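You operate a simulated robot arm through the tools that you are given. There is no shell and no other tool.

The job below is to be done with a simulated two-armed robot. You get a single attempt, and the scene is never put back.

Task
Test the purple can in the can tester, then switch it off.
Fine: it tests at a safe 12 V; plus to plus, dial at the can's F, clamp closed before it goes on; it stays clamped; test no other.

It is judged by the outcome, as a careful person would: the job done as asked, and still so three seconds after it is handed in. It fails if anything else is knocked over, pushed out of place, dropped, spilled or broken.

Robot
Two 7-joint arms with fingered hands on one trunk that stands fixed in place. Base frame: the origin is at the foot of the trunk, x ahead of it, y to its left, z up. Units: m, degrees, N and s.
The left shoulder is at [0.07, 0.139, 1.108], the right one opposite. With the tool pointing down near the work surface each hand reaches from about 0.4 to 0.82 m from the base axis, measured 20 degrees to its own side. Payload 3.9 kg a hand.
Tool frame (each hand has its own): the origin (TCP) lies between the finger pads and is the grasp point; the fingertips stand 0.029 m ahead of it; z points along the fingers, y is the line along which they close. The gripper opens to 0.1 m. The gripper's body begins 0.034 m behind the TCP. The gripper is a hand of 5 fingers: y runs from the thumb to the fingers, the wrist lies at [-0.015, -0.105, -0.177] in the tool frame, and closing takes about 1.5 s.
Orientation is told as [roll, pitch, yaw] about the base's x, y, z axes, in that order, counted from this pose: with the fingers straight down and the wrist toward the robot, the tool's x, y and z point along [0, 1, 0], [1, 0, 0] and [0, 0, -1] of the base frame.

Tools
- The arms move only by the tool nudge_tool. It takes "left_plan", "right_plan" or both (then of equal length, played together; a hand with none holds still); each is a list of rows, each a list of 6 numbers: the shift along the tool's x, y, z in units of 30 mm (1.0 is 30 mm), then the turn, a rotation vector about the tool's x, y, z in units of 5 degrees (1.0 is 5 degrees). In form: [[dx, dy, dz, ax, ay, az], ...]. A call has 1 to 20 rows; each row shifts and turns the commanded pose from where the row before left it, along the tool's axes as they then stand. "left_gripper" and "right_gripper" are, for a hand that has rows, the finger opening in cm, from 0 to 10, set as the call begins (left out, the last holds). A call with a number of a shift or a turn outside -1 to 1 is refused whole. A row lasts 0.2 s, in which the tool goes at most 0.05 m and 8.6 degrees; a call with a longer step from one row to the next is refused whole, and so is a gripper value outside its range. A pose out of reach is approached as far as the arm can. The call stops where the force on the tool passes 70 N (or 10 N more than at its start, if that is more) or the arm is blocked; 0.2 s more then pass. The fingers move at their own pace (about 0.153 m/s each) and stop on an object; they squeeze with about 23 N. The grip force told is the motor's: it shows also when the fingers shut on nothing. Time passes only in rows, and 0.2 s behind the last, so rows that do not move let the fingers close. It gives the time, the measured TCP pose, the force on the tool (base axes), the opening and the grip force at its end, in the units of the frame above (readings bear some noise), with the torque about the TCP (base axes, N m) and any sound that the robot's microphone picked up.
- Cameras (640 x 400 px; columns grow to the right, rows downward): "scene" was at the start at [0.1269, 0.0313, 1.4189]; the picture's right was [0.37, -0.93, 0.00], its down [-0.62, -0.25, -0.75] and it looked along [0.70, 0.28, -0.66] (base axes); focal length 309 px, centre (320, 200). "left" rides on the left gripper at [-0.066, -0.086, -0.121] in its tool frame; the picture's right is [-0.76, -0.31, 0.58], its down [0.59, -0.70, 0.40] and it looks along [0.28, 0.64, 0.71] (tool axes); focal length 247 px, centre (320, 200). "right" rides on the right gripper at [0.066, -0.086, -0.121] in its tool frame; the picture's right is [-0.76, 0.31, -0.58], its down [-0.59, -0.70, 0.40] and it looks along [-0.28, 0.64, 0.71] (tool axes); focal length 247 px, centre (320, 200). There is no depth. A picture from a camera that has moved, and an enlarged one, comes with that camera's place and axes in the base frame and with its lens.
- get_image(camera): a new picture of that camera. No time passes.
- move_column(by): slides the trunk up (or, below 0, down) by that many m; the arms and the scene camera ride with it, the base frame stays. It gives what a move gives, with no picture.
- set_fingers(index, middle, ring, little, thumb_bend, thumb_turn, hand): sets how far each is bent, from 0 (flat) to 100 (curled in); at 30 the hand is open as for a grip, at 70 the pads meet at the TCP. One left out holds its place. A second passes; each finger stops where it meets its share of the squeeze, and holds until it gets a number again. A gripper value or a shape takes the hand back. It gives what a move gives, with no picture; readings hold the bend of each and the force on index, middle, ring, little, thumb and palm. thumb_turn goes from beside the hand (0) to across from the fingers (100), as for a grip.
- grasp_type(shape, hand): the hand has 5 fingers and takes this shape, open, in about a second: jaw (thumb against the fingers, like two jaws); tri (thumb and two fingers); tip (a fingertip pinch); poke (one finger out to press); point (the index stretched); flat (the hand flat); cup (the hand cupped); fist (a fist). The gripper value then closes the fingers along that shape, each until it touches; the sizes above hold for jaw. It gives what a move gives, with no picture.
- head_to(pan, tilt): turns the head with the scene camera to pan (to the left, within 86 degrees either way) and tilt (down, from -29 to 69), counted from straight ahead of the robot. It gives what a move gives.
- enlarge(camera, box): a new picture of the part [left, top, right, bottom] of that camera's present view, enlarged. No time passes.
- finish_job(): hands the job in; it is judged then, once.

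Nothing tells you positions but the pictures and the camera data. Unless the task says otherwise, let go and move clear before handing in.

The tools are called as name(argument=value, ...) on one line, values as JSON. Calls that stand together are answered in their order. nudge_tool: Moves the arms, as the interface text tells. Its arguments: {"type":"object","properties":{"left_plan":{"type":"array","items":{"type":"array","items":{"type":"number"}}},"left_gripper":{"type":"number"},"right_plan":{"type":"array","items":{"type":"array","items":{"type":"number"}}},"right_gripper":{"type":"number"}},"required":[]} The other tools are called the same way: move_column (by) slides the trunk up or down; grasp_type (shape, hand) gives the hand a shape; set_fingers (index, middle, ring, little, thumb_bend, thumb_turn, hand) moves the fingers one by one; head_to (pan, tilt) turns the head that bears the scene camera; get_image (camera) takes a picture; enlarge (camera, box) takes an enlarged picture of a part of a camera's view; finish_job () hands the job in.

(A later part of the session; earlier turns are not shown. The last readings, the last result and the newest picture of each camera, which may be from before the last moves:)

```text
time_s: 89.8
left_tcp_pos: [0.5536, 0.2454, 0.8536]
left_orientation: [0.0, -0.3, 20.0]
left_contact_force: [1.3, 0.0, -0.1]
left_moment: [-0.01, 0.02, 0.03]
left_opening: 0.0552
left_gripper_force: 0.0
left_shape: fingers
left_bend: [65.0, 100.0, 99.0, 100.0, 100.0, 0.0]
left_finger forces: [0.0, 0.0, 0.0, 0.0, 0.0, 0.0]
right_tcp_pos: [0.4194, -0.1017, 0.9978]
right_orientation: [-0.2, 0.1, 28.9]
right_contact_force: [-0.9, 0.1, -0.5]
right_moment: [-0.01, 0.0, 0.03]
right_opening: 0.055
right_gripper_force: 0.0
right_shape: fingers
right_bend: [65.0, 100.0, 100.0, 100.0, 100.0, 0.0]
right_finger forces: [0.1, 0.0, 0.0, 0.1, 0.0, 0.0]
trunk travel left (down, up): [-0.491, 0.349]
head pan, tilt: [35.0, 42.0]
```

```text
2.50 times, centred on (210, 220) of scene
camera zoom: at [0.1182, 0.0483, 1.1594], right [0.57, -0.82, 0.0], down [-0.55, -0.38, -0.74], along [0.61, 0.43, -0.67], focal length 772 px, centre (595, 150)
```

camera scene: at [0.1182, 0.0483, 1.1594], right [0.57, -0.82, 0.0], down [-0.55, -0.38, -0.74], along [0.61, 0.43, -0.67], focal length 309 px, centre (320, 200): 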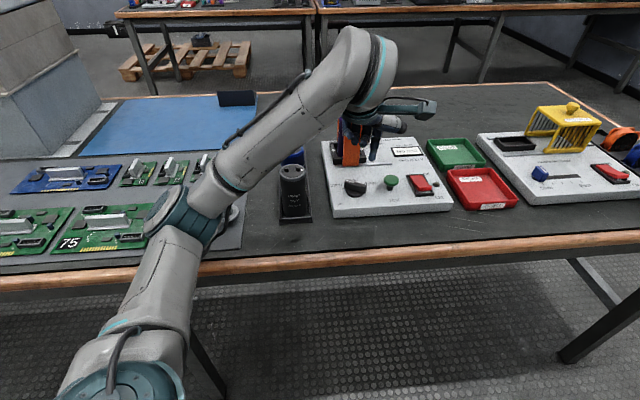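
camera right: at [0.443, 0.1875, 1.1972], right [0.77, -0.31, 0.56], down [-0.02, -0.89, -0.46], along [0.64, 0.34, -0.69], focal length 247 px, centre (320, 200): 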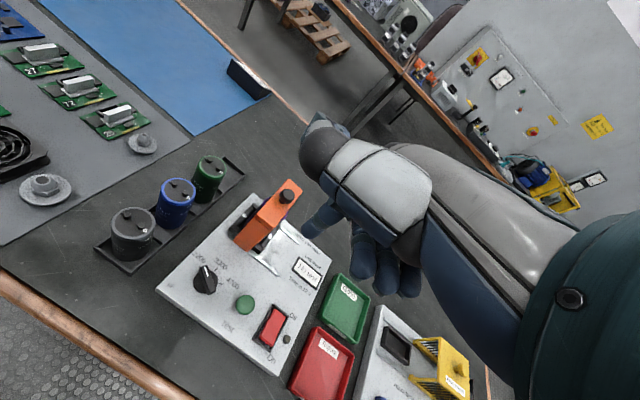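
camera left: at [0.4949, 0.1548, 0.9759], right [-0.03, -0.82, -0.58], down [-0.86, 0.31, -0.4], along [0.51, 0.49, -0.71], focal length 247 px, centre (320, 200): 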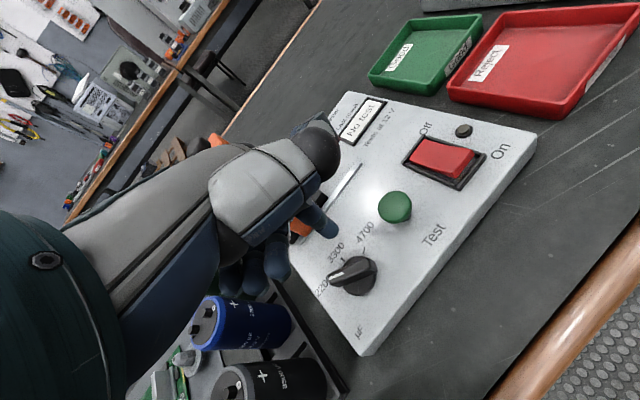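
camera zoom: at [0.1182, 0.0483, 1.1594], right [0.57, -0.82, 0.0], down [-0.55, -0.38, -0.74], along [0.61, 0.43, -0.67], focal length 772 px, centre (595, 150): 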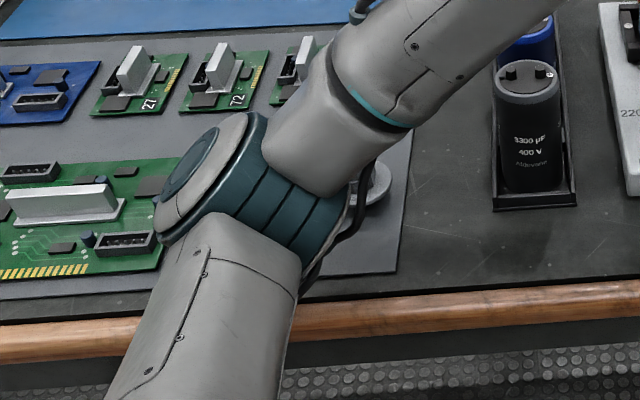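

The elbow does touch the table there, so I need a pose with a higher elbow. I'll go up and try yaw −50 with the arm lowered to its own limit.

move_column(by=0.13)

nudge_tool(left_plan=[[0, 0, 0, 0, 0, 1], [0, 0, 0, 0, 0, 1], [0, 0, 0, 0, 0, 1], [0, 0, 0, 0, 0, 1], [0, 0, 0, 0, 0, 1], [0, 0, 0, 0, 0, 1], [0, 0, 0, 0, 0, 1], [0, 0, 0, 0, 0, 1], [0, 0, 0, 0, 0, 1], [0, 0, 0, 0, 0, 1], [0, 0, 0, 0, 0, 1], [0, 0, 0, 0, 0, 1], [0, 0, 0, 0, 0, 1], [0, 0, 0, 0, 0, 1], [0.6, -0.45, 0, 0, 0, 0], [0, 0, 0, 0, 0, 0]])

nudge_tool(left_plan=[[0, 0, 0.5, 0, 0, 0], [0, 0, 0.5, 0, 0, 0], [0, 0, 0.5, 0, 0, 0], [0, 0, 0, 0, 0, 0]])

get_image(camera="scene")

```text
time_s: 91.3
left_tcp_pos: [0.553, 0.2451, 0.9834]
left_orientation: [0.0, -0.1, 20.0]
left_contact_force: [0.3, 0.7, -1.1]
left_moment: [0.04, 0.02, -0.02]
left_opening: 0.0553
left_gripper_force: 0.0
left_shape: fingers
left_bend: [65.0, 100.0, 99.0, 100.0, 100.0, 0.0]
left_finger forces: [0.0, 0.0, 0.1, 0.0, 0.1, 0.1]
right_tcp_pos: [0.4182, -0.1016, 1.1274]
right_orientation: [-0.1, 0.0, 28.9]
right_contact_force: [-0.4, 0.1, 0.4]
right_moment: [0.01, 0.0, 0.01]
right_opening: 0.055
right_gripper_force: 0.1
right_shape: fingers
right_bend: [65.0, 100.0, 100.0, 100.0, 100.0, 0.0]
right_finger forces: [0.1, 0.0, 0.0, 0.0, 0.0, 0.1]
trunk travel left (down, up): [-0.621, 0.219]
head pan, tilt: [35.0, 42.0]
```

```text
time_s: 94.7
left_tcp_pos: [0.5578, 0.2664, 0.983]
left_orientation: [0.1, 0.0, -50.1]
left_contact_force: [0.3, 0.3, 0.2]
left_moment: [0.02, -0.02, -0.02]
left_opening: 0.0554
left_gripper_force: 0.0
left_shape: fingers
left_bend: [65.0, 100.0, 99.0, 100.0, 100.0, 0.0]
left_finger forces: [0.0, 0.0, 0.0, 0.0, 0.0, 0.0]
right_tcp_pos: [0.4183, -0.1024, 1.127]
right_orientation: [-0.2, 0.0, 28.9]
right_contact_force: [0.3, -0.6, 0.1]
right_moment: [-0.02, -0.02, 0.0]
right_opening: 0.0553
right_gripper_force: 0.0
right_shape: fingers
right_bend: [65.0, 100.0, 100.0, 100.0, 100.0, 0.0]
right_finger forces: [0.0, 0.1, 0.1, 0.1, 0.0, 0.0]
trunk travel left (down, up): [-0.621, 0.219]
head pan, tilt: [35.0, 42.0]
```

```text
time_s: 95.7
left_tcp_pos: [0.5592, 0.2665, 0.9384]
left_orientation: [0.2, 0.0, -50.1]
left_contact_force: [0.1, -0.7, -0.3]
left_moment: [-0.03, 0.0, 0.0]
left_opening: 0.0552
left_gripper_force: 0.0
left_shape: fingers
left_bend: [65.0, 100.0, 99.0, 100.0, 100.0, 0.0]
left_finger forces: [0.0, 0.0, 0.0, 0.0, 0.0, 0.0]
right_tcp_pos: [0.4187, -0.1019, 1.1278]
right_orientation: [-0.2, 0.0, 28.8]
right_contact_force: [-0.1, 0.2, 0.2]
right_moment: [-0.02, 0.0, -0.01]
right_opening: 0.055
right_gripper_force: 0.0
right_shape: fingers
right_bend: [65.0, 100.0, 100.0, 100.0, 100.0, 0.0]
right_finger forces: [0.0, 0.1, 0.0, 0.1, 0.0, 0.0]
trunk travel left (down, up): [-0.621, 0.219]
head pan, tilt: [35.0, 42.0]
```

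```text
taken
camera scene: at [0.1175, 0.0479, 1.2892], right [0.57, -0.82, 0.0], down [-0.55, -0.38, -0.74], along [0.61, 0.43, -0.67], focal length 309 px, centre (320, 200)
```

scene: 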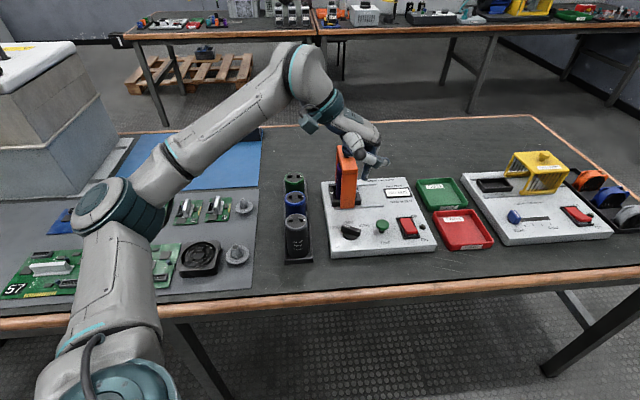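

At yaw −50 the arm goes lower without limits, and the fan and parts on the mat are undisturbed. Continuing down with the arm.

nudge_tool(left_plan=[[0, 0, 0.5, 0, 0, 0], [0, 0, 0.5, 0, 0, 0], [0, 0, 0.5, 0, 0, 0], [0, 0, 0, 0, 0, 0]])

get_image(camera="scene")

get_image(camera="left")

```text
time_s: 96.7
left_tcp_pos: [0.5571, 0.2691, 0.8952]
left_orientation: [0.1, -0.1, -49.9]
left_contact_force: [0.0, 0.3, -0.7]
left_moment: [0.01, 0.01, 0.02]
left_opening: 0.0551
left_gripper_force: 0.1
left_shape: fingers
left_bend: [65.0, 100.0, 99.0, 100.0, 100.0, 0.0]
left_finger forces: [0.0, 0.0, 0.1, 0.1, 0.0, 0.0]
right_tcp_pos: [0.4184, -0.1024, 1.1269]
right_orientation: [-0.3, 0.0, 28.9]
right_contact_force: [0.0, 0.2, 0.4]
right_moment: [-0.02, -0.03, 0.03]
right_opening: 0.055
right_gripper_force: 0.1
right_shape: fingers
right_bend: [65.0, 100.0, 100.0, 100.0, 100.0, 0.0]
right_finger forces: [0.2, 0.0, 0.0, 0.0, 0.0, 0.0]
trunk travel left (down, up): [-0.621, 0.219]
head pan, tilt: [35.0, 42.0]
```

```text
taken
camera scene: at [0.1174, 0.0479, 1.2892], right [0.57, -0.82, 0.0], down [-0.55, -0.38, -0.74], along [0.61, 0.43, -0.67], focal length 309 px, centre (320, 200)
```

scene: 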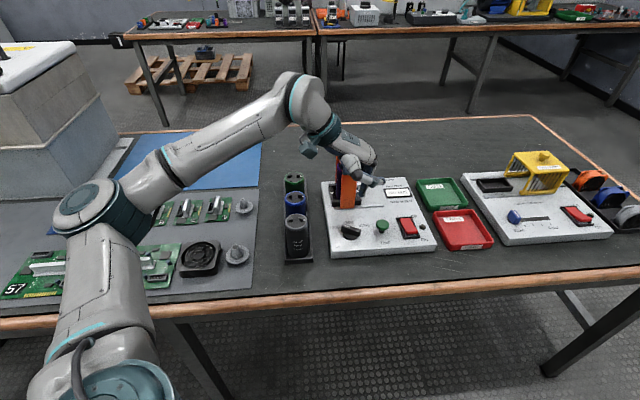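

```text
taken
camera left: at [0.4529, 0.2926, 1.0161], right [-0.78, -0.25, -0.58], down [0.0, 0.92, -0.4], along [0.63, -0.31, -0.71], focal length 247 px, centre (320, 200)
```

left: 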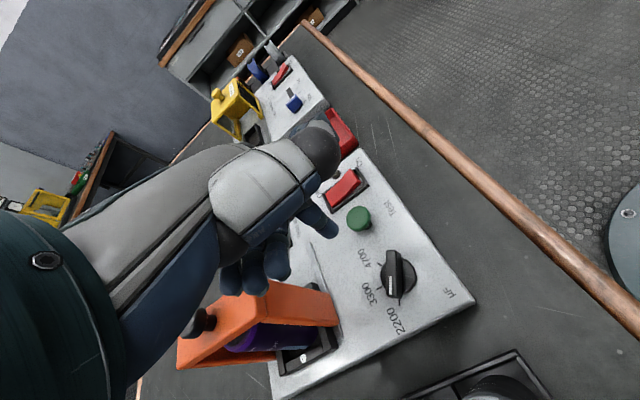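

Much better: the elbow is now about 10 cm above the TCP. I'll shift the fingertip to the right of the dial's tail and lower to just above the dial's top.

nudge_tool(left_plan=[[-0.287, 0.547, 0, 0, 0, 0], [0, 0, 0.5, 0, 0, 0], [0, 0, 0.5, 0, 0, 0], [0, 0, 0.5, 0, 0, 0], [0, 0, 0, 0, 0, 0]])

get_image(camera="left")

enlarge(camera="scene", box=[310, 130, 440, 260])

get_image(camera="right")

```text
time_s: 97.9
left_tcp_pos: [0.5616, 0.2517, 0.848]
left_orientation: [0.1, -0.1, -49.9]
left_contact_force: [0.1, 0.5, 0.1]
left_moment: [0.01, -0.04, 0.02]
left_opening: 0.0551
left_gripper_force: 0.1
left_shape: fingers
left_bend: [65.0, 100.0, 99.0, 100.0, 100.0, 0.0]
left_finger forces: [0.0, 0.0, 0.0, 0.1, 0.0, 0.0]
right_tcp_pos: [0.419, -0.1012, 1.1273]
right_orientation: [-0.4, 0.0, 28.9]
right_contact_force: [0.0, -0.3, 0.2]
right_moment: [0.0, -0.02, -0.01]
right_opening: 0.0547
right_gripper_force: 0.0
right_shape: fingers
right_bend: [65.0, 100.0, 100.0, 100.0, 100.0, 0.0]
right_finger forces: [0.0, 0.0, 0.0, 0.1, 0.0, 0.0]
trunk travel left (down, up): [-0.621, 0.219]
head pan, tilt: [35.0, 42.0]
```

```text
taken
camera left: at [0.457, 0.2745, 0.9699], right [-0.78, -0.25, -0.58], down [0.0, 0.92, -0.4], along [0.63, -0.31, -0.71], focal length 247 px, centre (320, 200)
```

left: 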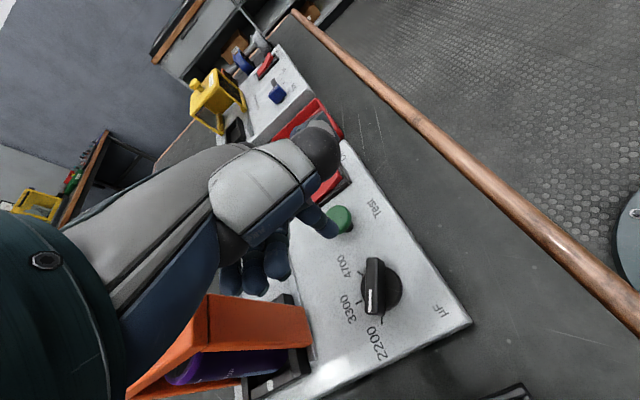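

```text
3.08 times, centred on (375, 195) of scene
camera zoom: at [0.1174, 0.0479, 1.2892], right [0.57, -0.82, 0.0], down [-0.55, -0.38, -0.74], along [0.61, 0.43, -0.67], focal length 951 px, centre (151, 215)
```

zoom: 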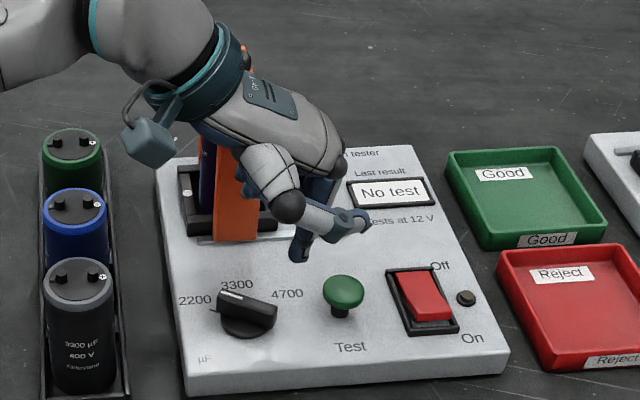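

```text
taken
camera right: at [0.3122, -0.085, 1.2467], right [0.63, -0.51, 0.58], down [-0.33, -0.86, -0.4], along [0.7, 0.06, -0.71], focal length 247 px, centre (320, 200)
```

right: 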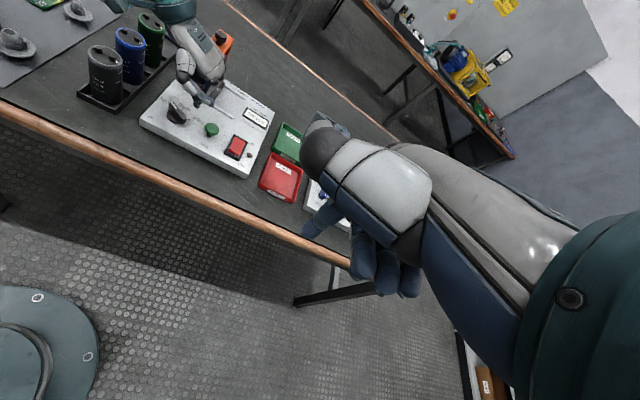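

The fingertip is right of the dial's tail with clearance. Lowering to dial height.

nudge_tool(left_plan=[[0, 0, 0.4, 0, 0, 0], [0, 0, 0.4, 0, 0, 0], [0, 0, 0.3, 0, 0, 0], [0, 0, 0, 0, 0, 0]])

enlarge(camera="left", box=[210, 150, 430, 350])

enlarge(camera="scene", box=[320, 170, 420, 260])

enlarge(camera="right", box=[120, 20, 290, 180])

```text
time_s: 98.9
left_tcp_pos: [0.563, 0.2506, 0.8161]
left_orientation: [0.1, 0.0, -50.0]
left_contact_force: [0.0, -0.7, 0.0]
left_moment: [0.01, 0.01, 0.01]
left_opening: 0.0553
left_gripper_force: 0.1
left_shape: fingers
left_bend: [65.0, 100.0, 99.0, 100.0, 100.0, 0.0]
left_finger forces: [0.0, 0.0, 0.0, 0.0, 0.0, 0.0]
right_tcp_pos: [0.419, -0.1029, 1.1277]
right_orientation: [-0.2, 0.0, 28.9]
right_contact_force: [-0.1, -0.1, 0.2]
right_moment: [0.03, -0.03, 0.03]
right_opening: 0.055
right_gripper_force: 0.0
right_shape: fingers
right_bend: [65.0, 100.0, 100.0, 100.0, 100.0, 0.0]
right_finger forces: [0.0, 0.1, 0.1, 0.1, 0.0, 0.0]
trunk travel left (down, up): [-0.621, 0.219]
head pan, tilt: [35.0, 42.0]
```

```text
2.00 times, centred on (320, 250) of left
camera zoom: at [0.4575, 0.274, 0.9381], right [-0.78, -0.25, -0.58], down [0.0, 0.92, -0.4], along [0.63, -0.31, -0.71], focal length 494 px, centre (320, 100)
```

zoom: 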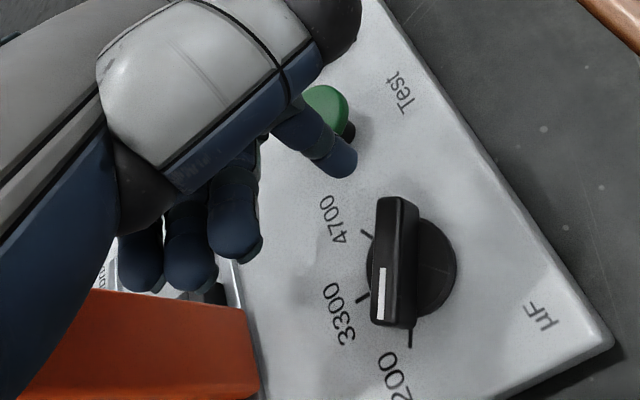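

```text
4.44 times, centred on (370, 215) of scene
camera zoom: at [0.1174, 0.048, 1.2892], right [0.57, -0.82, 0.0], down [-0.55, -0.38, -0.74], along [0.61, 0.43, -0.67], focal length 1373 px, centre (98, 133)
```

zoom: 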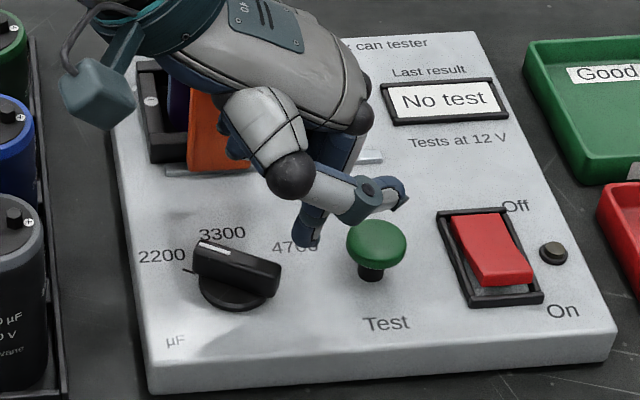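

```text
2.50 times, centred on (205, 100) of right
camera zoom: at [0.3122, -0.0849, 1.2467], right [0.63, -0.51, 0.58], down [-0.33, -0.86, -0.4], along [0.7, 0.06, -0.71], focal length 617 px, centre (608, 450)
```

zoom: 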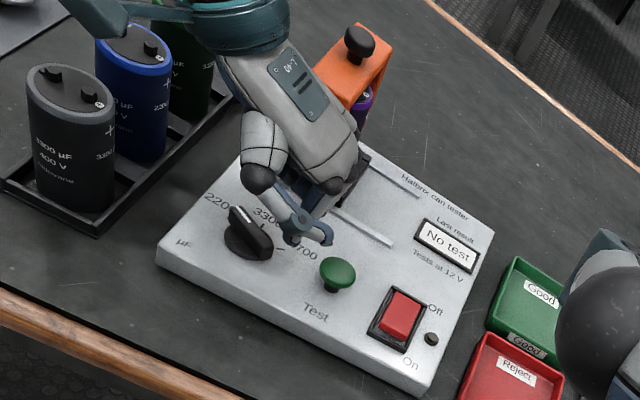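

Clearance to the gantry looks like about 1 cm, and the fingertip sits where predicted. Down the last 13 mm, then bring the finger in against the dial's tail.

nudge_tool(left_plan=[[0, 0, 0.45, 0, 0, 0], [0, -0.2, 0, 0, 0, 0], [0, -0.2, 0, 0, 0, 0], [0, 0, 0, 0, 0, 0]])

enlarge(camera="left", box=[240, 180, 420, 340])

enlarge(camera="scene", box=[320, 180, 400, 250])

```text
time_s: 99.9
left_tcp_pos: [0.5549, 0.2599, 0.8021]
left_orientation: [0.0, 0.0, -50.0]
left_contact_force: [0.3, 0.2, -0.7]
left_moment: [0.02, -0.02, 0.02]
left_opening: 0.0551
left_gripper_force: 0.1
left_shape: fingers
left_bend: [65.0, 100.0, 99.0, 100.0, 100.0, 0.0]
left_finger forces: [0.0, 0.1, 0.0, 0.1, 0.0, 0.1]
right_tcp_pos: [0.4191, -0.1017, 1.1273]
right_orientation: [-0.3, 0.0, 29.0]
right_contact_force: [0.2, -0.4, -0.2]
right_moment: [-0.02, 0.01, -0.03]
right_opening: 0.0548
right_gripper_force: 0.0
right_shape: fingers
right_bend: [65.0, 100.0, 100.0, 100.0, 100.0, 0.0]
right_finger forces: [0.0, 0.0, 0.0, 0.0, 0.0, 0.0]
trunk travel left (down, up): [-0.621, 0.219]
head pan, tilt: [35.0, 42.0]
```

```text
2.50 times, centred on (330, 260) of left
camera zoom: at [0.4496, 0.2836, 0.9241], right [-0.78, -0.25, -0.58], down [0.0, 0.92, -0.4], along [0.63, -0.31, -0.71], focal length 617 px, centre (295, 50)
```

zoom: 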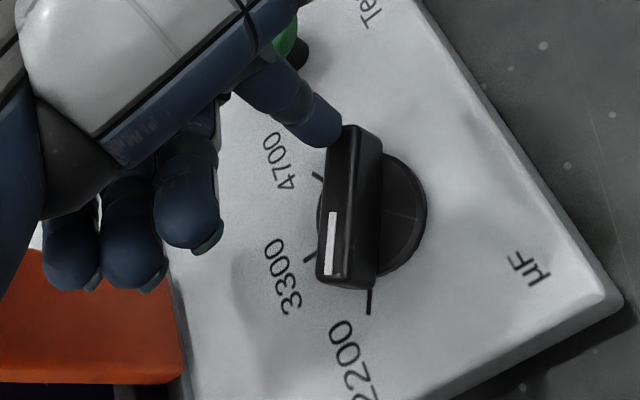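

```text
5.71 times, centred on (360, 215) of scene
camera zoom: at [0.1175, 0.048, 1.2892], right [0.57, -0.82, 0.0], down [-0.55, -0.38, -0.74], along [0.61, 0.43, -0.67], focal length 1766 px, centre (91, 114)
```

zoom: 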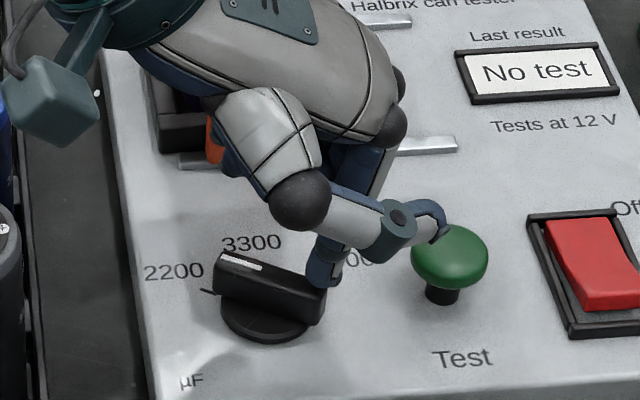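

The fingertip is just at the tail's end. Now I push the tail clockwise along an arc, the first 40° or so.

nudge_tool(left_plan=[[0.143, -0.18, 0, 0, 0, 0], [-0.177, -0.003, 0, 0, 0, 0], [-0.137, -0.013, 0, 0, 0, 0], [-0.133, -0.033, 0, 0, 0, 0], [-0.127, -0.06, 0, 0, 0, 0], [0, 0, 0, 0, 0, 0]])

enlarge(camera="left", box=[240, 180, 420, 340])

enlarge(camera="scene", box=[320, 180, 400, 250])

```text
time_s: 101.3
left_tcp_pos: [0.5389, 0.2577, 0.8038]
left_orientation: [0.1, 0.0, -50.1]
left_contact_force: [0.2, -0.7, 0.0]
left_moment: [-0.01, 0.0, -0.02]
left_opening: 0.0554
left_gripper_force: 0.0
left_shape: fingers
left_bend: [65.0, 100.0, 99.0, 100.0, 100.0, 0.0]
left_finger forces: [0.0, 0.0, 0.0, 0.0, 0.0, 0.1]
right_tcp_pos: [0.4178, -0.1024, 1.1279]
right_orientation: [-0.3, 0.0, 28.9]
right_contact_force: [0.3, 0.2, -0.1]
right_moment: [-0.04, 0.01, -0.01]
right_opening: 0.0552
right_gripper_force: 0.0
right_shape: fingers
right_bend: [65.0, 100.0, 100.0, 100.0, 100.0, 0.0]
right_finger forces: [0.1, 0.0, 0.0, 0.1, 0.0, 0.0]
trunk travel left (down, up): [-0.621, 0.219]
head pan, tilt: [35.0, 42.0]
```

```text
2.50 times, centred on (330, 260) of left
camera zoom: at [0.4332, 0.2816, 0.9242], right [-0.78, -0.25, -0.58], down [0.0, 0.92, -0.4], along [0.63, -0.31, -0.71], focal length 617 px, centre (295, 50)
```

zoom: 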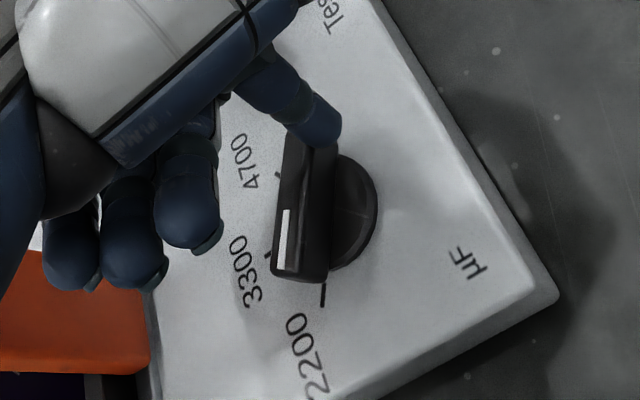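

```text
5.71 times, centred on (360, 215) of scene
camera zoom: at [0.1176, 0.0481, 1.2892], right [0.57, -0.82, 0.0], down [-0.55, -0.38, -0.74], along [0.61, 0.43, -0.67], focal length 1766 px, centre (91, 114)
```

zoom: 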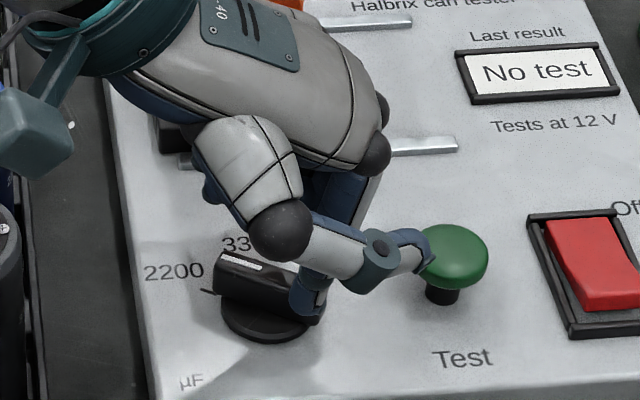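

The finger slid over the top of the knob without turning it: it is a few millimetres too high. I'll back off to the side and feel for the board surface to calibrate the height.

nudge_tool(left_plan=[[0.127, 0.06, 0, 0, 0, 0], [0.133, 0.033, 0, 0, 0, 0], [0.137, 0.013, 0, 0, 0, 0], [0.177, 0.003, 0, 0, 0, 0], [-0.143, 0.38, 0, 0, 0, 0], [0, 0.2, 0, 0, 0, 0], [0, 0, 0.13, 0, 0, 0], [0, 0, 0.1, 0, 0, 0], [0, 0, 0, 0, 0, 0]])

enlarge(camera="left", box=[240, 160, 420, 320])

enlarge(camera="scene", box=[330, 180, 400, 240])

```text
time_s: 103.3
left_tcp_pos: [0.5618, 0.2484, 0.7955]
left_orientation: [0.1, 0.0, -50.0]
left_contact_force: [-0.1, 0.7, 0.0]
left_moment: [0.02, 0.02, 0.02]
left_opening: 0.0552
left_gripper_force: 0.1
left_shape: fingers
left_bend: [65.0, 100.0, 99.0, 100.0, 100.0, 0.0]
left_finger forces: [0.0, 0.1, 0.0, 0.0, 0.0, 0.0]
right_tcp_pos: [0.4192, -0.1029, 1.1275]
right_orientation: [-0.4, 0.1, 28.9]
right_contact_force: [-0.6, -1.0, 0.7]
right_moment: [0.0, 0.0, 0.02]
right_opening: 0.055
right_gripper_force: 0.1
right_shape: fingers
right_bend: [65.0, 100.0, 100.0, 100.0, 100.0, 0.0]
right_finger forces: [0.1, 0.0, 0.0, 0.0, 0.0, 0.0]
trunk travel left (down, up): [-0.621, 0.219]
head pan, tilt: [35.0, 42.0]
```

```text
2.50 times, centred on (330, 240) of left
camera zoom: at [0.4572, 0.273, 0.9178], right [-0.78, -0.25, -0.58], down [0.0, 0.92, -0.4], along [0.63, -0.31, -0.71], focal length 617 px, centre (295, 100)
```

zoom: 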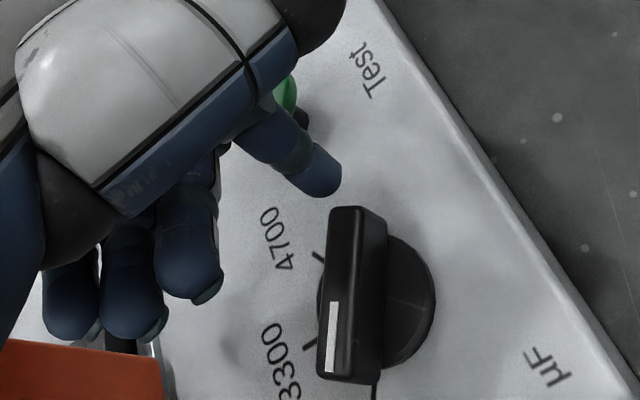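

```text
6.67 times, centred on (365, 210) of scene
camera zoom: at [0.1174, 0.0481, 1.2892], right [0.57, -0.82, 0.0], down [-0.55, -0.38, -0.74], along [0.61, 0.43, -0.67], focal length 2060 px, centre (20, 133)
```

zoom: 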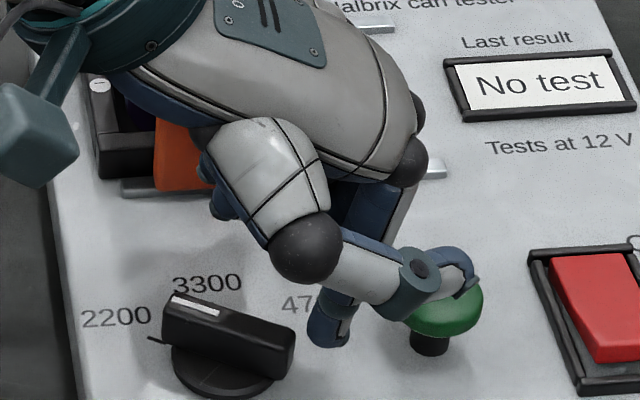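

nudge_tool(left_plan=[[0, 0, 0.1, 0, 0, 0], [0, 0, 0, 0, 0, 0]])

nudge_tool(left_plan=[[0, 0, 0.1, 0, 0, 0], [0, 0, 0, 0, 0, 0]])

enlarge(camera="scene", box=[330, 180, 400, 240])

```text
time_s: 103.9
left_tcp_pos: [0.562, 0.249, 0.7922]
left_orientation: [0.1, 0.1, -50.0]
left_contact_force: [0.4, -0.7, -0.1]
left_moment: [-0.03, 0.03, 0.02]
left_opening: 0.0554
left_gripper_force: 0.1
left_shape: fingers
left_bend: [65.0, 100.0, 99.0, 100.0, 100.0, 0.0]
left_finger forces: [0.0, 0.1, 0.0, 0.1, 0.0, 0.0]
right_tcp_pos: [0.4192, -0.1018, 1.1278]
right_orientation: [-0.3, -0.1, 28.9]
right_contact_force: [0.6, -0.6, 0.1]
right_moment: [-0.01, 0.0, 0.01]
right_opening: 0.0551
right_gripper_force: 0.2
right_shape: fingers
right_bend: [65.0, 100.0, 100.0, 100.0, 100.0, 0.0]
right_finger forces: [0.0, 0.1, 0.0, 0.0, 0.1, 0.0]
trunk travel left (down, up): [-0.621, 0.219]
head pan, tilt: [35.0, 42.0]
```

```text
time_s: 104.5
left_tcp_pos: [0.5611, 0.2494, 0.7899]
left_orientation: [0.1, 0.0, -50.1]
left_contact_force: [-0.6, 0.0, -0.2]
left_moment: [0.02, 0.0, -0.01]
left_opening: 0.0549
left_gripper_force: 0.0
left_shape: fingers
left_bend: [65.0, 100.0, 99.0, 100.0, 100.0, 0.0]
left_finger forces: [0.0, 0.0, 0.0, 0.0, 0.1, 0.1]
right_tcp_pos: [0.4178, -0.102, 1.1273]
right_orientation: [-0.3, 0.0, 28.8]
right_contact_force: [0.1, -0.4, 0.1]
right_moment: [-0.03, 0.03, -0.01]
right_opening: 0.0553
right_gripper_force: 0.0
right_shape: fingers
right_bend: [65.0, 100.0, 100.0, 100.0, 100.0, 0.0]
right_finger forces: [0.1, 0.0, 0.0, 0.0, 0.0, 0.0]
trunk travel left (down, up): [-0.621, 0.219]
head pan, tilt: [35.0, 42.0]
```

```text
6.67 times, centred on (365, 210) of scene
camera zoom: at [0.1175, 0.048, 1.2892], right [0.57, -0.82, 0.0], down [-0.55, -0.38, -0.74], along [0.61, 0.43, -0.67], focal length 2060 px, centre (20, 133)
```

zoom: 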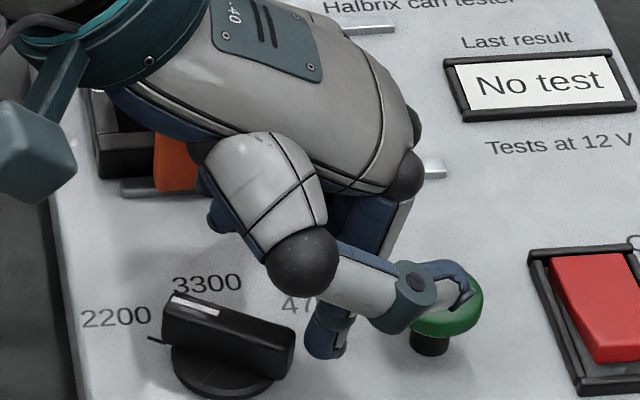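

No board contact yet, so the fingertip is a few mm shorter than I assumed; it is now low enough for the knob. Moving in beside the tail (away from the green button) and pushing again.

nudge_tool(left_plan=[[0.105, -0.28, 0, 0, 0, 0], [0.105, -0.28, 0, 0, 0, 0], [0, 0, 0, 0, 0, 0]])

enlarge(camera="left", box=[240, 180, 420, 340])

enlarge(camera="scene", box=[330, 180, 400, 240])

```text
time_s: 105.3
left_tcp_pos: [0.5584, 0.267, 0.7894]
left_orientation: [0.2, 0.0, -50.0]
left_contact_force: [3.5, -0.5, -0.3]
left_moment: [0.0, -0.1, 0.08]
left_opening: 0.0542
left_gripper_force: 1.6
left_shape: fingers
left_bend: [62.0, 100.0, 99.0, 100.0, 100.0, 0.0]
left_finger forces: [3.1, 0.1, 0.0, 0.1, 0.0, 0.1]
right_tcp_pos: [0.4193, -0.1018, 1.1277]
right_orientation: [-0.1, 0.0, 28.9]
right_contact_force: [-0.5, -0.4, 1.0]
right_moment: [0.0, -0.01, 0.0]
right_opening: 0.0549
right_gripper_force: 0.0
right_shape: fingers
right_bend: [65.0, 100.0, 100.0, 100.0, 100.0, 0.0]
right_finger forces: [0.1, 0.0, 0.0, 0.1, 0.0, 0.0]
trunk travel left (down, up): [-0.621, 0.219]
head pan, tilt: [35.0, 42.0]
```

```text
2.50 times, centred on (330, 260) of left
camera zoom: at [0.4522, 0.2906, 0.9111], right [-0.78, -0.25, -0.58], down [0.0, 0.92, -0.4], along [0.63, -0.31, -0.71], focal length 617 px, centre (295, 50)
```

zoom: 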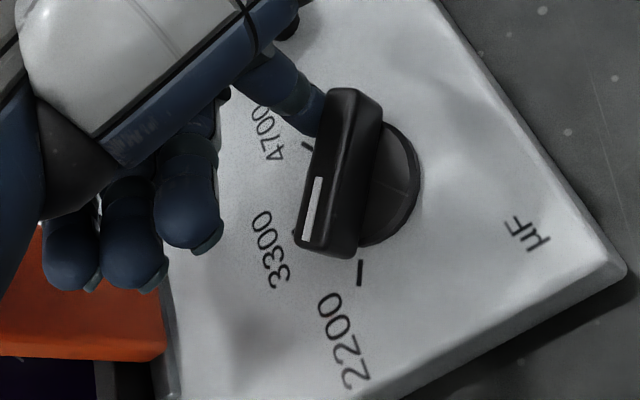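

```text
6.67 times, centred on (365, 210) of scene
camera zoom: at [0.1179, 0.0476, 1.2891], right [0.57, -0.82, 0.0], down [-0.55, -0.38, -0.74], along [0.61, 0.43, -0.67], focal length 2060 px, centre (20, 133)
```

zoom: 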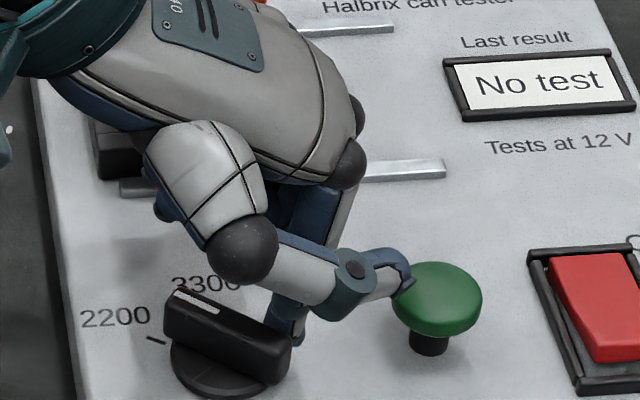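

The finger now meets the knob's side and the dial has begun to turn. Continuing the arc.

nudge_tool(left_plan=[[-0.143, -0.053, 0, 0, 0, 0], [-0.133, -0.023, 0, 0, 0, 0], [-0.137, -0.013, 0, 0, 0, 0], [-0.133, -0.033, 0, 0, 0, 0], [0, 0, 0, 0, 0, 0]])

enlarge(camera="left", box=[240, 180, 420, 340])

enlarge(camera="scene", box=[330, 180, 400, 240])

```text
time_s: 106.5
left_tcp_pos: [0.5408, 0.2591, 0.7885]
left_orientation: [0.1, 0.0, -50.0]
left_contact_force: [2.7, -0.8, -0.2]
left_moment: [-0.03, -0.03, 0.06]
left_opening: 0.0545
left_gripper_force: 0.4
left_shape: fingers
left_bend: [63.0, 100.0, 99.0, 100.0, 100.0, 0.0]
left_finger forces: [1.5, 0.0, 0.1, 0.0, 0.0, 0.0]
right_tcp_pos: [0.4191, -0.1018, 1.1274]
right_orientation: [-0.2, 0.0, 28.9]
right_contact_force: [0.2, 0.1, 0.3]
right_moment: [-0.01, 0.03, 0.03]
right_opening: 0.0551
right_gripper_force: 0.1
right_shape: fingers
right_bend: [65.0, 100.0, 100.0, 100.0, 100.0, 0.0]
right_finger forces: [0.1, 0.0, 0.0, 0.0, 0.0, 0.0]
trunk travel left (down, up): [-0.621, 0.219]
head pan, tilt: [35.0, 42.0]
```

```text
2.50 times, centred on (330, 260) of left
camera zoom: at [0.4366, 0.2824, 0.9108], right [-0.78, -0.25, -0.58], down [0.0, 0.92, -0.4], along [0.63, -0.31, -0.71], focal length 617 px, centre (295, 50)
```

zoom: 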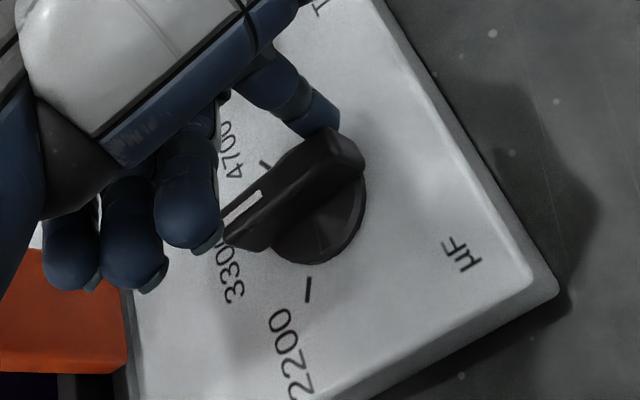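

```text
6.67 times, centred on (365, 210) of scene
camera zoom: at [0.1178, 0.048, 1.2891], right [0.57, -0.82, 0.0], down [-0.55, -0.38, -0.74], along [0.61, 0.43, -0.67], focal length 2060 px, centre (20, 133)
```

zoom: 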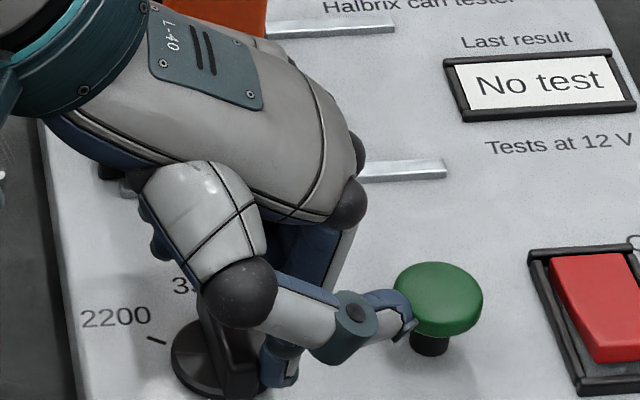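

The pointer is near 3300 now. Continuing around, a little further out for leverage.

nudge_tool(left_plan=[[-0.223, 0.007, 0, 0, 0, 0], [-0.113, -0.11, 0, 0, 0, 0], [-0.09, -0.127, 0, 0, 0, 0], [-0.07, -0.14, 0, 0, 0, 0], [0, 0, 0, 0, 0, 0]])

enlarge(camera="left", box=[240, 180, 420, 340])

enlarge(camera="scene", box=[330, 180, 400, 240])

```text
time_s: 107.7
left_tcp_pos: [0.5224, 0.258, 0.7896]
left_orientation: [0.0, 0.0, -50.0]
left_contact_force: [0.6, -0.8, 0.1]
left_moment: [0.01, -0.01, 0.03]
left_opening: 0.0552
left_gripper_force: 0.1
left_shape: fingers
left_bend: [65.0, 100.0, 99.0, 100.0, 100.0, 0.0]
left_finger forces: [0.0, 0.1, 0.0, 0.0, 0.0, 0.1]
right_tcp_pos: [0.419, -0.102, 1.1268]
right_orientation: [-0.3, 0.0, 28.9]
right_contact_force: [-0.1, 0.4, 0.4]
right_moment: [0.04, 0.0, -0.04]
right_opening: 0.0551
right_gripper_force: 0.1
right_shape: fingers
right_bend: [65.0, 100.0, 100.0, 100.0, 100.0, 0.0]
right_finger forces: [0.0, 0.1, 0.0, 0.0, 0.0, 0.0]
trunk travel left (down, up): [-0.621, 0.219]
head pan, tilt: [35.0, 42.0]
```

```text
2.50 times, centred on (330, 260) of left
camera zoom: at [0.4173, 0.2815, 0.9108], right [-0.78, -0.25, -0.58], down [0.0, 0.92, -0.4], along [0.63, -0.31, -0.71], focal length 617 px, centre (295, 50)
```

zoom: 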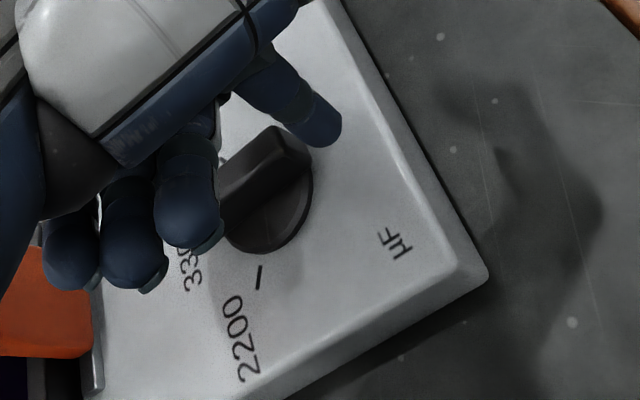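

```text
6.67 times, centred on (365, 210) of scene
camera zoom: at [0.1176, 0.0481, 1.2892], right [0.57, -0.82, 0.0], down [-0.55, -0.38, -0.74], along [0.61, 0.43, -0.67], focal length 2060 px, centre (20, 133)
```

zoom: 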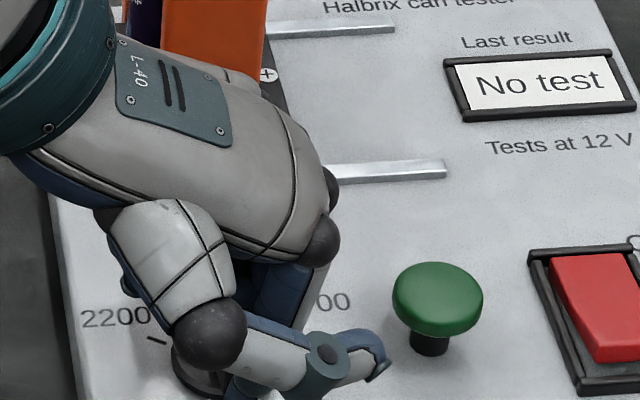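

The finger slipped off the tail's end. I've corrected the fingertip offset and dial centre estimates (centre ≈ (0.547, 0.266)); I'll step back around behind the tail and push nearer to the centre.

nudge_tool(left_plan=[[0, 0.417, 0, 0, 0, 0], [0.383, 0, 0, 0, 0, 0], [0, -0.107, 0, 0, 0, 0], [-0.087, -0.093, 0, 0, 0, 0], [-0.067, -0.107, 0, 0, 0, 0], [0, 0, 0, 0, 0, 0]])

enlarge(camera="left", box=[240, 180, 420, 340])

enlarge(camera="scene", box=[330, 180, 400, 240])

```text
time_s: 109.1
left_tcp_pos: [0.5305, 0.2593, 0.7894]
left_orientation: [0.1, 0.0, -50.0]
left_contact_force: [0.7, 0.0, -1.1]
left_moment: [-0.04, -0.01, 0.0]
left_opening: 0.0547
left_gripper_force: 0.1
left_shape: fingers
left_bend: [63.0, 100.0, 99.0, 100.0, 100.0, 0.0]
left_finger forces: [1.2, 0.1, 0.0, 0.0, 0.0, 0.0]
right_tcp_pos: [0.4191, -0.1006, 1.1286]
right_orientation: [-0.2, 0.0, 28.9]
right_contact_force: [-0.5, 0.4, 0.3]
right_moment: [0.0, 0.01, 0.03]
right_opening: 0.0552
right_gripper_force: 0.0
right_shape: fingers
right_bend: [65.0, 100.0, 100.0, 100.0, 100.0, 0.0]
right_finger forces: [0.0, 0.0, 0.0, 0.0, 0.1, 0.0]
trunk travel left (down, up): [-0.621, 0.219]
head pan, tilt: [35.0, 42.0]
```

```text
2.50 times, centred on (330, 260) of left
camera zoom: at [0.4256, 0.2829, 0.9109], right [-0.78, -0.25, -0.58], down [0.0, 0.92, -0.4], along [0.63, -0.31, -0.71], focal length 617 px, centre (295, 50)
```

zoom: 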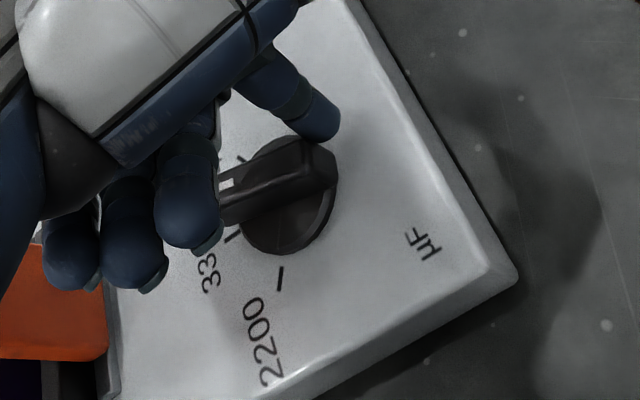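

```text
6.67 times, centred on (365, 210) of scene
camera zoom: at [0.1177, 0.0479, 1.2891], right [0.57, -0.82, 0.0], down [-0.55, -0.38, -0.74], along [0.61, 0.43, -0.67], focal length 2060 px, centre (20, 133)
```

zoom: 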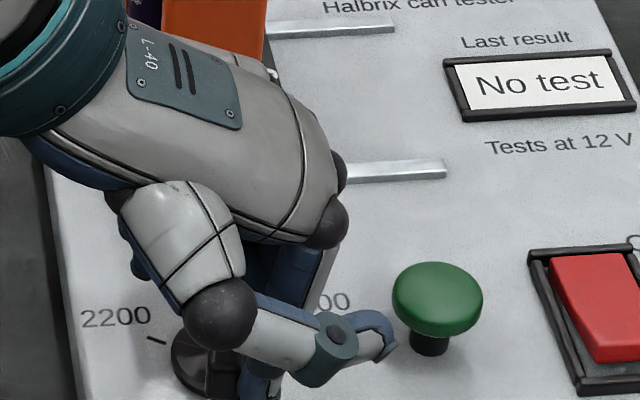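

The pointer is about 26° now (target −20°). Continuing the push.

nudge_tool(left_plan=[[-0.03, -0.137, 0, 0, 0, 0], [-0.037, -0.123, 0, 0, 0, 0], [-0.017, -0.13, 0, 0, 0, 0], [0, 0, 0, 0, 0, 0]])

enlarge(camera="left", box=[240, 180, 420, 340])

```text
time_s: 110.1
left_tcp_pos: [0.5218, 0.2659, 0.7894]
left_orientation: [0.1, 0.0, -50.0]
left_contact_force: [-0.9, -1.8, 0.8]
left_moment: [0.0, 0.08, -0.02]
left_opening: 0.0551
left_gripper_force: 0.6
left_shape: fingers
left_bend: [65.0, 100.0, 99.0, 100.0, 100.0, 0.0]
left_finger forces: [0.7, 0.1, 0.0, 0.1, 0.0, 0.0]
right_tcp_pos: [0.4186, -0.1017, 1.1263]
right_orientation: [-0.3, 0.0, 28.9]
right_contact_force: [0.6, 0.6, 0.7]
right_moment: [0.0, -0.01, 0.01]
right_opening: 0.0551
right_gripper_force: 0.0
right_shape: fingers
right_bend: [65.0, 100.0, 100.0, 100.0, 100.0, 0.0]
right_finger forces: [0.0, 0.0, 0.0, 0.1, 0.0, 0.1]
trunk travel left (down, up): [-0.621, 0.219]
head pan, tilt: [35.0, 42.0]
```

```text
2.50 times, centred on (330, 260) of left
camera zoom: at [0.416, 0.29, 0.9107], right [-0.78, -0.25, -0.58], down [0.0, 0.92, -0.4], along [0.63, -0.31, -0.71], focal length 617 px, centre (295, 50)
```

zoom: 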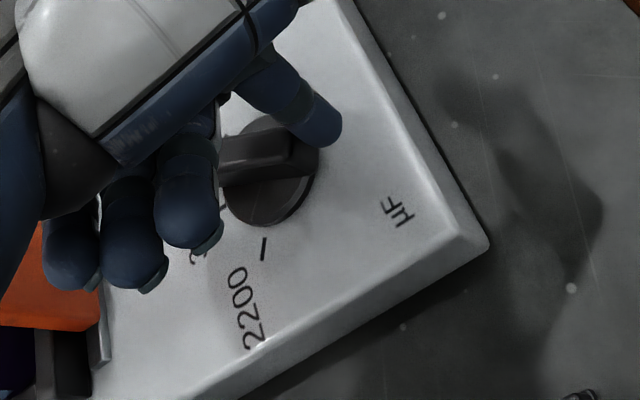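

Pointer ≈ 12°, but the finger is at the tail's corner again. I'll re-seat it closer to the centre and push on.

nudge_tool(left_plan=[[-0.163, 0.31, 0, 0, 0, 0], [0.237, 0.127, 0, 0, 0, 0], [0.087, -0.163, 0, 0, 0, 0], [-0.03, -0.11, 0, 0, 0, 0], [-0.01, -0.113, 0, 0, 0, 0], [0, 0, 0, 0, 0, 0]])

enlarge(camera="left", box=[240, 180, 420, 340])

enlarge(camera="scene", box=[330, 190, 400, 250])

```text
time_s: 111.5
left_tcp_pos: [0.524, 0.2672, 0.789]
left_orientation: [0.1, 0.0, -49.9]
left_contact_force: [0.5, -1.0, -0.4]
left_moment: [-0.02, -0.03, 0.02]
left_opening: 0.0549
left_gripper_force: 0.6
left_shape: fingers
left_bend: [64.0, 100.0, 99.0, 100.0, 100.0, 0.0]
left_finger forces: [1.1, 0.0, 0.0, 0.0, 0.0, 0.0]
right_tcp_pos: [0.4196, -0.1015, 1.1275]
right_orientation: [-0.2, 0.0, 28.9]
right_contact_force: [-0.4, 0.2, -0.6]
right_moment: [0.0, 0.01, -0.05]
right_opening: 0.0549
right_gripper_force: 0.0
right_shape: fingers
right_bend: [65.0, 100.0, 100.0, 100.0, 100.0, 0.0]
right_finger forces: [0.0, 0.0, 0.0, 0.1, 0.0, 0.0]
trunk travel left (down, up): [-0.621, 0.219]
head pan, tilt: [35.0, 42.0]
```

```text
2.50 times, centred on (330, 260) of left
camera zoom: at [0.4194, 0.2914, 0.9109], right [-0.78, -0.25, -0.58], down [0.0, 0.92, -0.4], along [0.63, -0.31, -0.71], focal length 617 px, centre (295, 50)
```

zoom: 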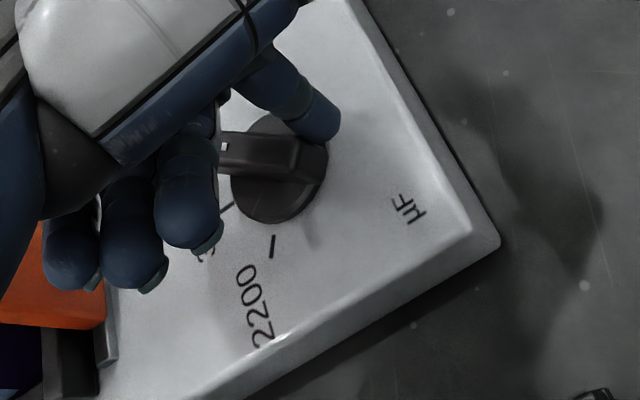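

```text
6.67 times, centred on (365, 220) of scene
camera zoom: at [0.1177, 0.0478, 1.2892], right [0.57, -0.82, 0.0], down [-0.55, -0.38, -0.74], along [0.61, 0.43, -0.67], focal length 2060 px, centre (20, 67)
```

zoom: 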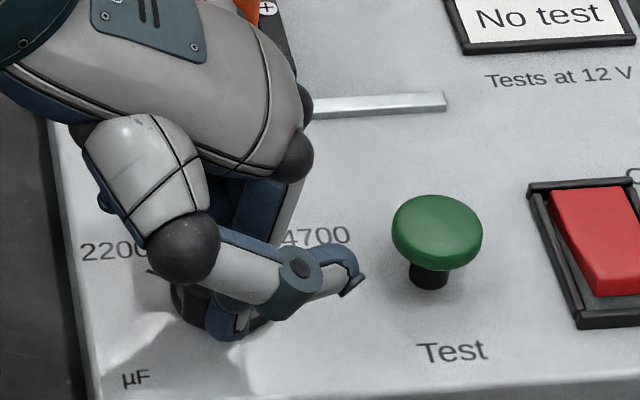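

Pointer ≈ 1° now; about 21° more.

nudge_tool(left_plan=[[-0.008, -0.11, 0, 0, 0, 0], [0.018, -0.11, 0, 0, 0, 0], [0, 0, 0, 0, 0, 0]])

enlarge(camera="left", box=[240, 180, 420, 340])

```text
time_s: 112.3
left_tcp_pos: [0.5209, 0.273, 0.7898]
left_orientation: [0.1, 0.0, -49.9]
left_contact_force: [-0.3, -0.8, -0.1]
left_moment: [0.03, 0.01, 0.02]
left_opening: 0.0547
left_gripper_force: 0.6
left_shape: fingers
left_bend: [64.0, 100.0, 99.0, 100.0, 100.0, 0.0]
left_finger forces: [1.2, 0.1, 0.1, 0.0, 0.0, 0.0]
right_tcp_pos: [0.4191, -0.1022, 1.1272]
right_orientation: [-0.2, 0.0, 28.9]
right_contact_force: [-0.8, 0.9, -0.2]
right_moment: [0.02, -0.01, 0.01]
right_opening: 0.0553
right_gripper_force: 0.0
right_shape: fingers
right_bend: [65.0, 100.0, 100.0, 100.0, 100.0, 0.0]
right_finger forces: [0.0, 0.0, 0.0, 0.0, 0.1, 0.0]
trunk travel left (down, up): [-0.621, 0.219]
head pan, tilt: [35.0, 42.0]
```

```text
2.50 times, centred on (330, 260) of left
camera zoom: at [0.4161, 0.2969, 0.9108], right [-0.78, -0.25, -0.58], down [0.0, 0.92, -0.4], along [0.63, -0.31, -0.71], focal length 617 px, centre (295, 50)
```

zoom: 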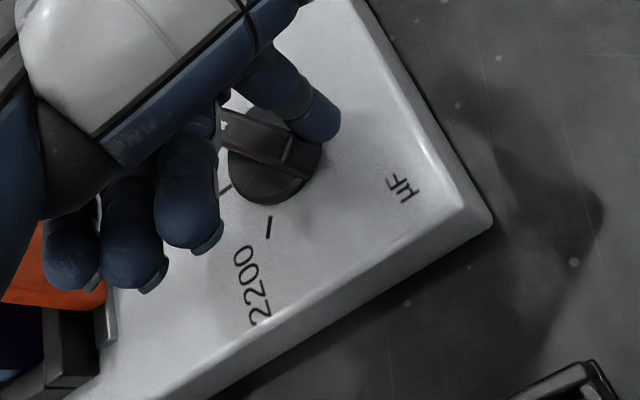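

Pointer ≈ −10°; one more small step, then I'll lift and check.

nudge_tool(left_plan=[[0.025, -0.115, 0, 0, 0, 0], [0, 0, 0, 0, 0, 0]])

enlarge(camera="left", box=[240, 180, 420, 340])

```text
time_s: 112.9
left_tcp_pos: [0.5193, 0.2764, 0.7887]
left_orientation: [0.2, 0.0, -49.9]
left_contact_force: [-0.6, -1.2, -0.8]
left_moment: [-0.02, 0.05, -0.03]
left_opening: 0.055
left_gripper_force: 1.3
left_shape: fingers
left_bend: [65.0, 100.0, 99.0, 100.0, 100.0, 0.0]
left_finger forces: [1.3, 0.0, 0.0, 0.0, 0.0, 0.0]
right_tcp_pos: [0.4183, -0.1011, 1.1256]
right_orientation: [-0.3, 0.1, 28.9]
right_contact_force: [-0.1, -0.2, 0.1]
right_moment: [0.02, -0.03, -0.01]
right_opening: 0.0553
right_gripper_force: 0.1
right_shape: fingers
right_bend: [65.0, 100.0, 100.0, 100.0, 100.0, 0.0]
right_finger forces: [0.1, 0.0, 0.0, 0.0, 0.1, 0.0]
trunk travel left (down, up): [-0.621, 0.219]
head pan, tilt: [35.0, 42.0]
```

```text
2.50 times, centred on (330, 260) of left
camera zoom: at [0.4137, 0.3005, 0.9109], right [-0.78, -0.25, -0.58], down [0.0, 0.92, -0.4], along [0.63, -0.31, -0.71], focal length 617 px, centre (295, 50)
```

zoom: 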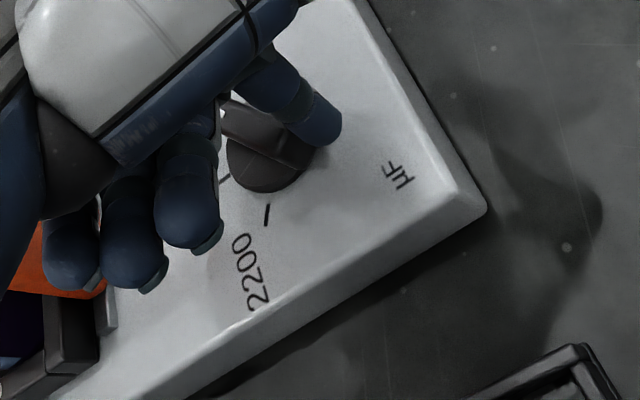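

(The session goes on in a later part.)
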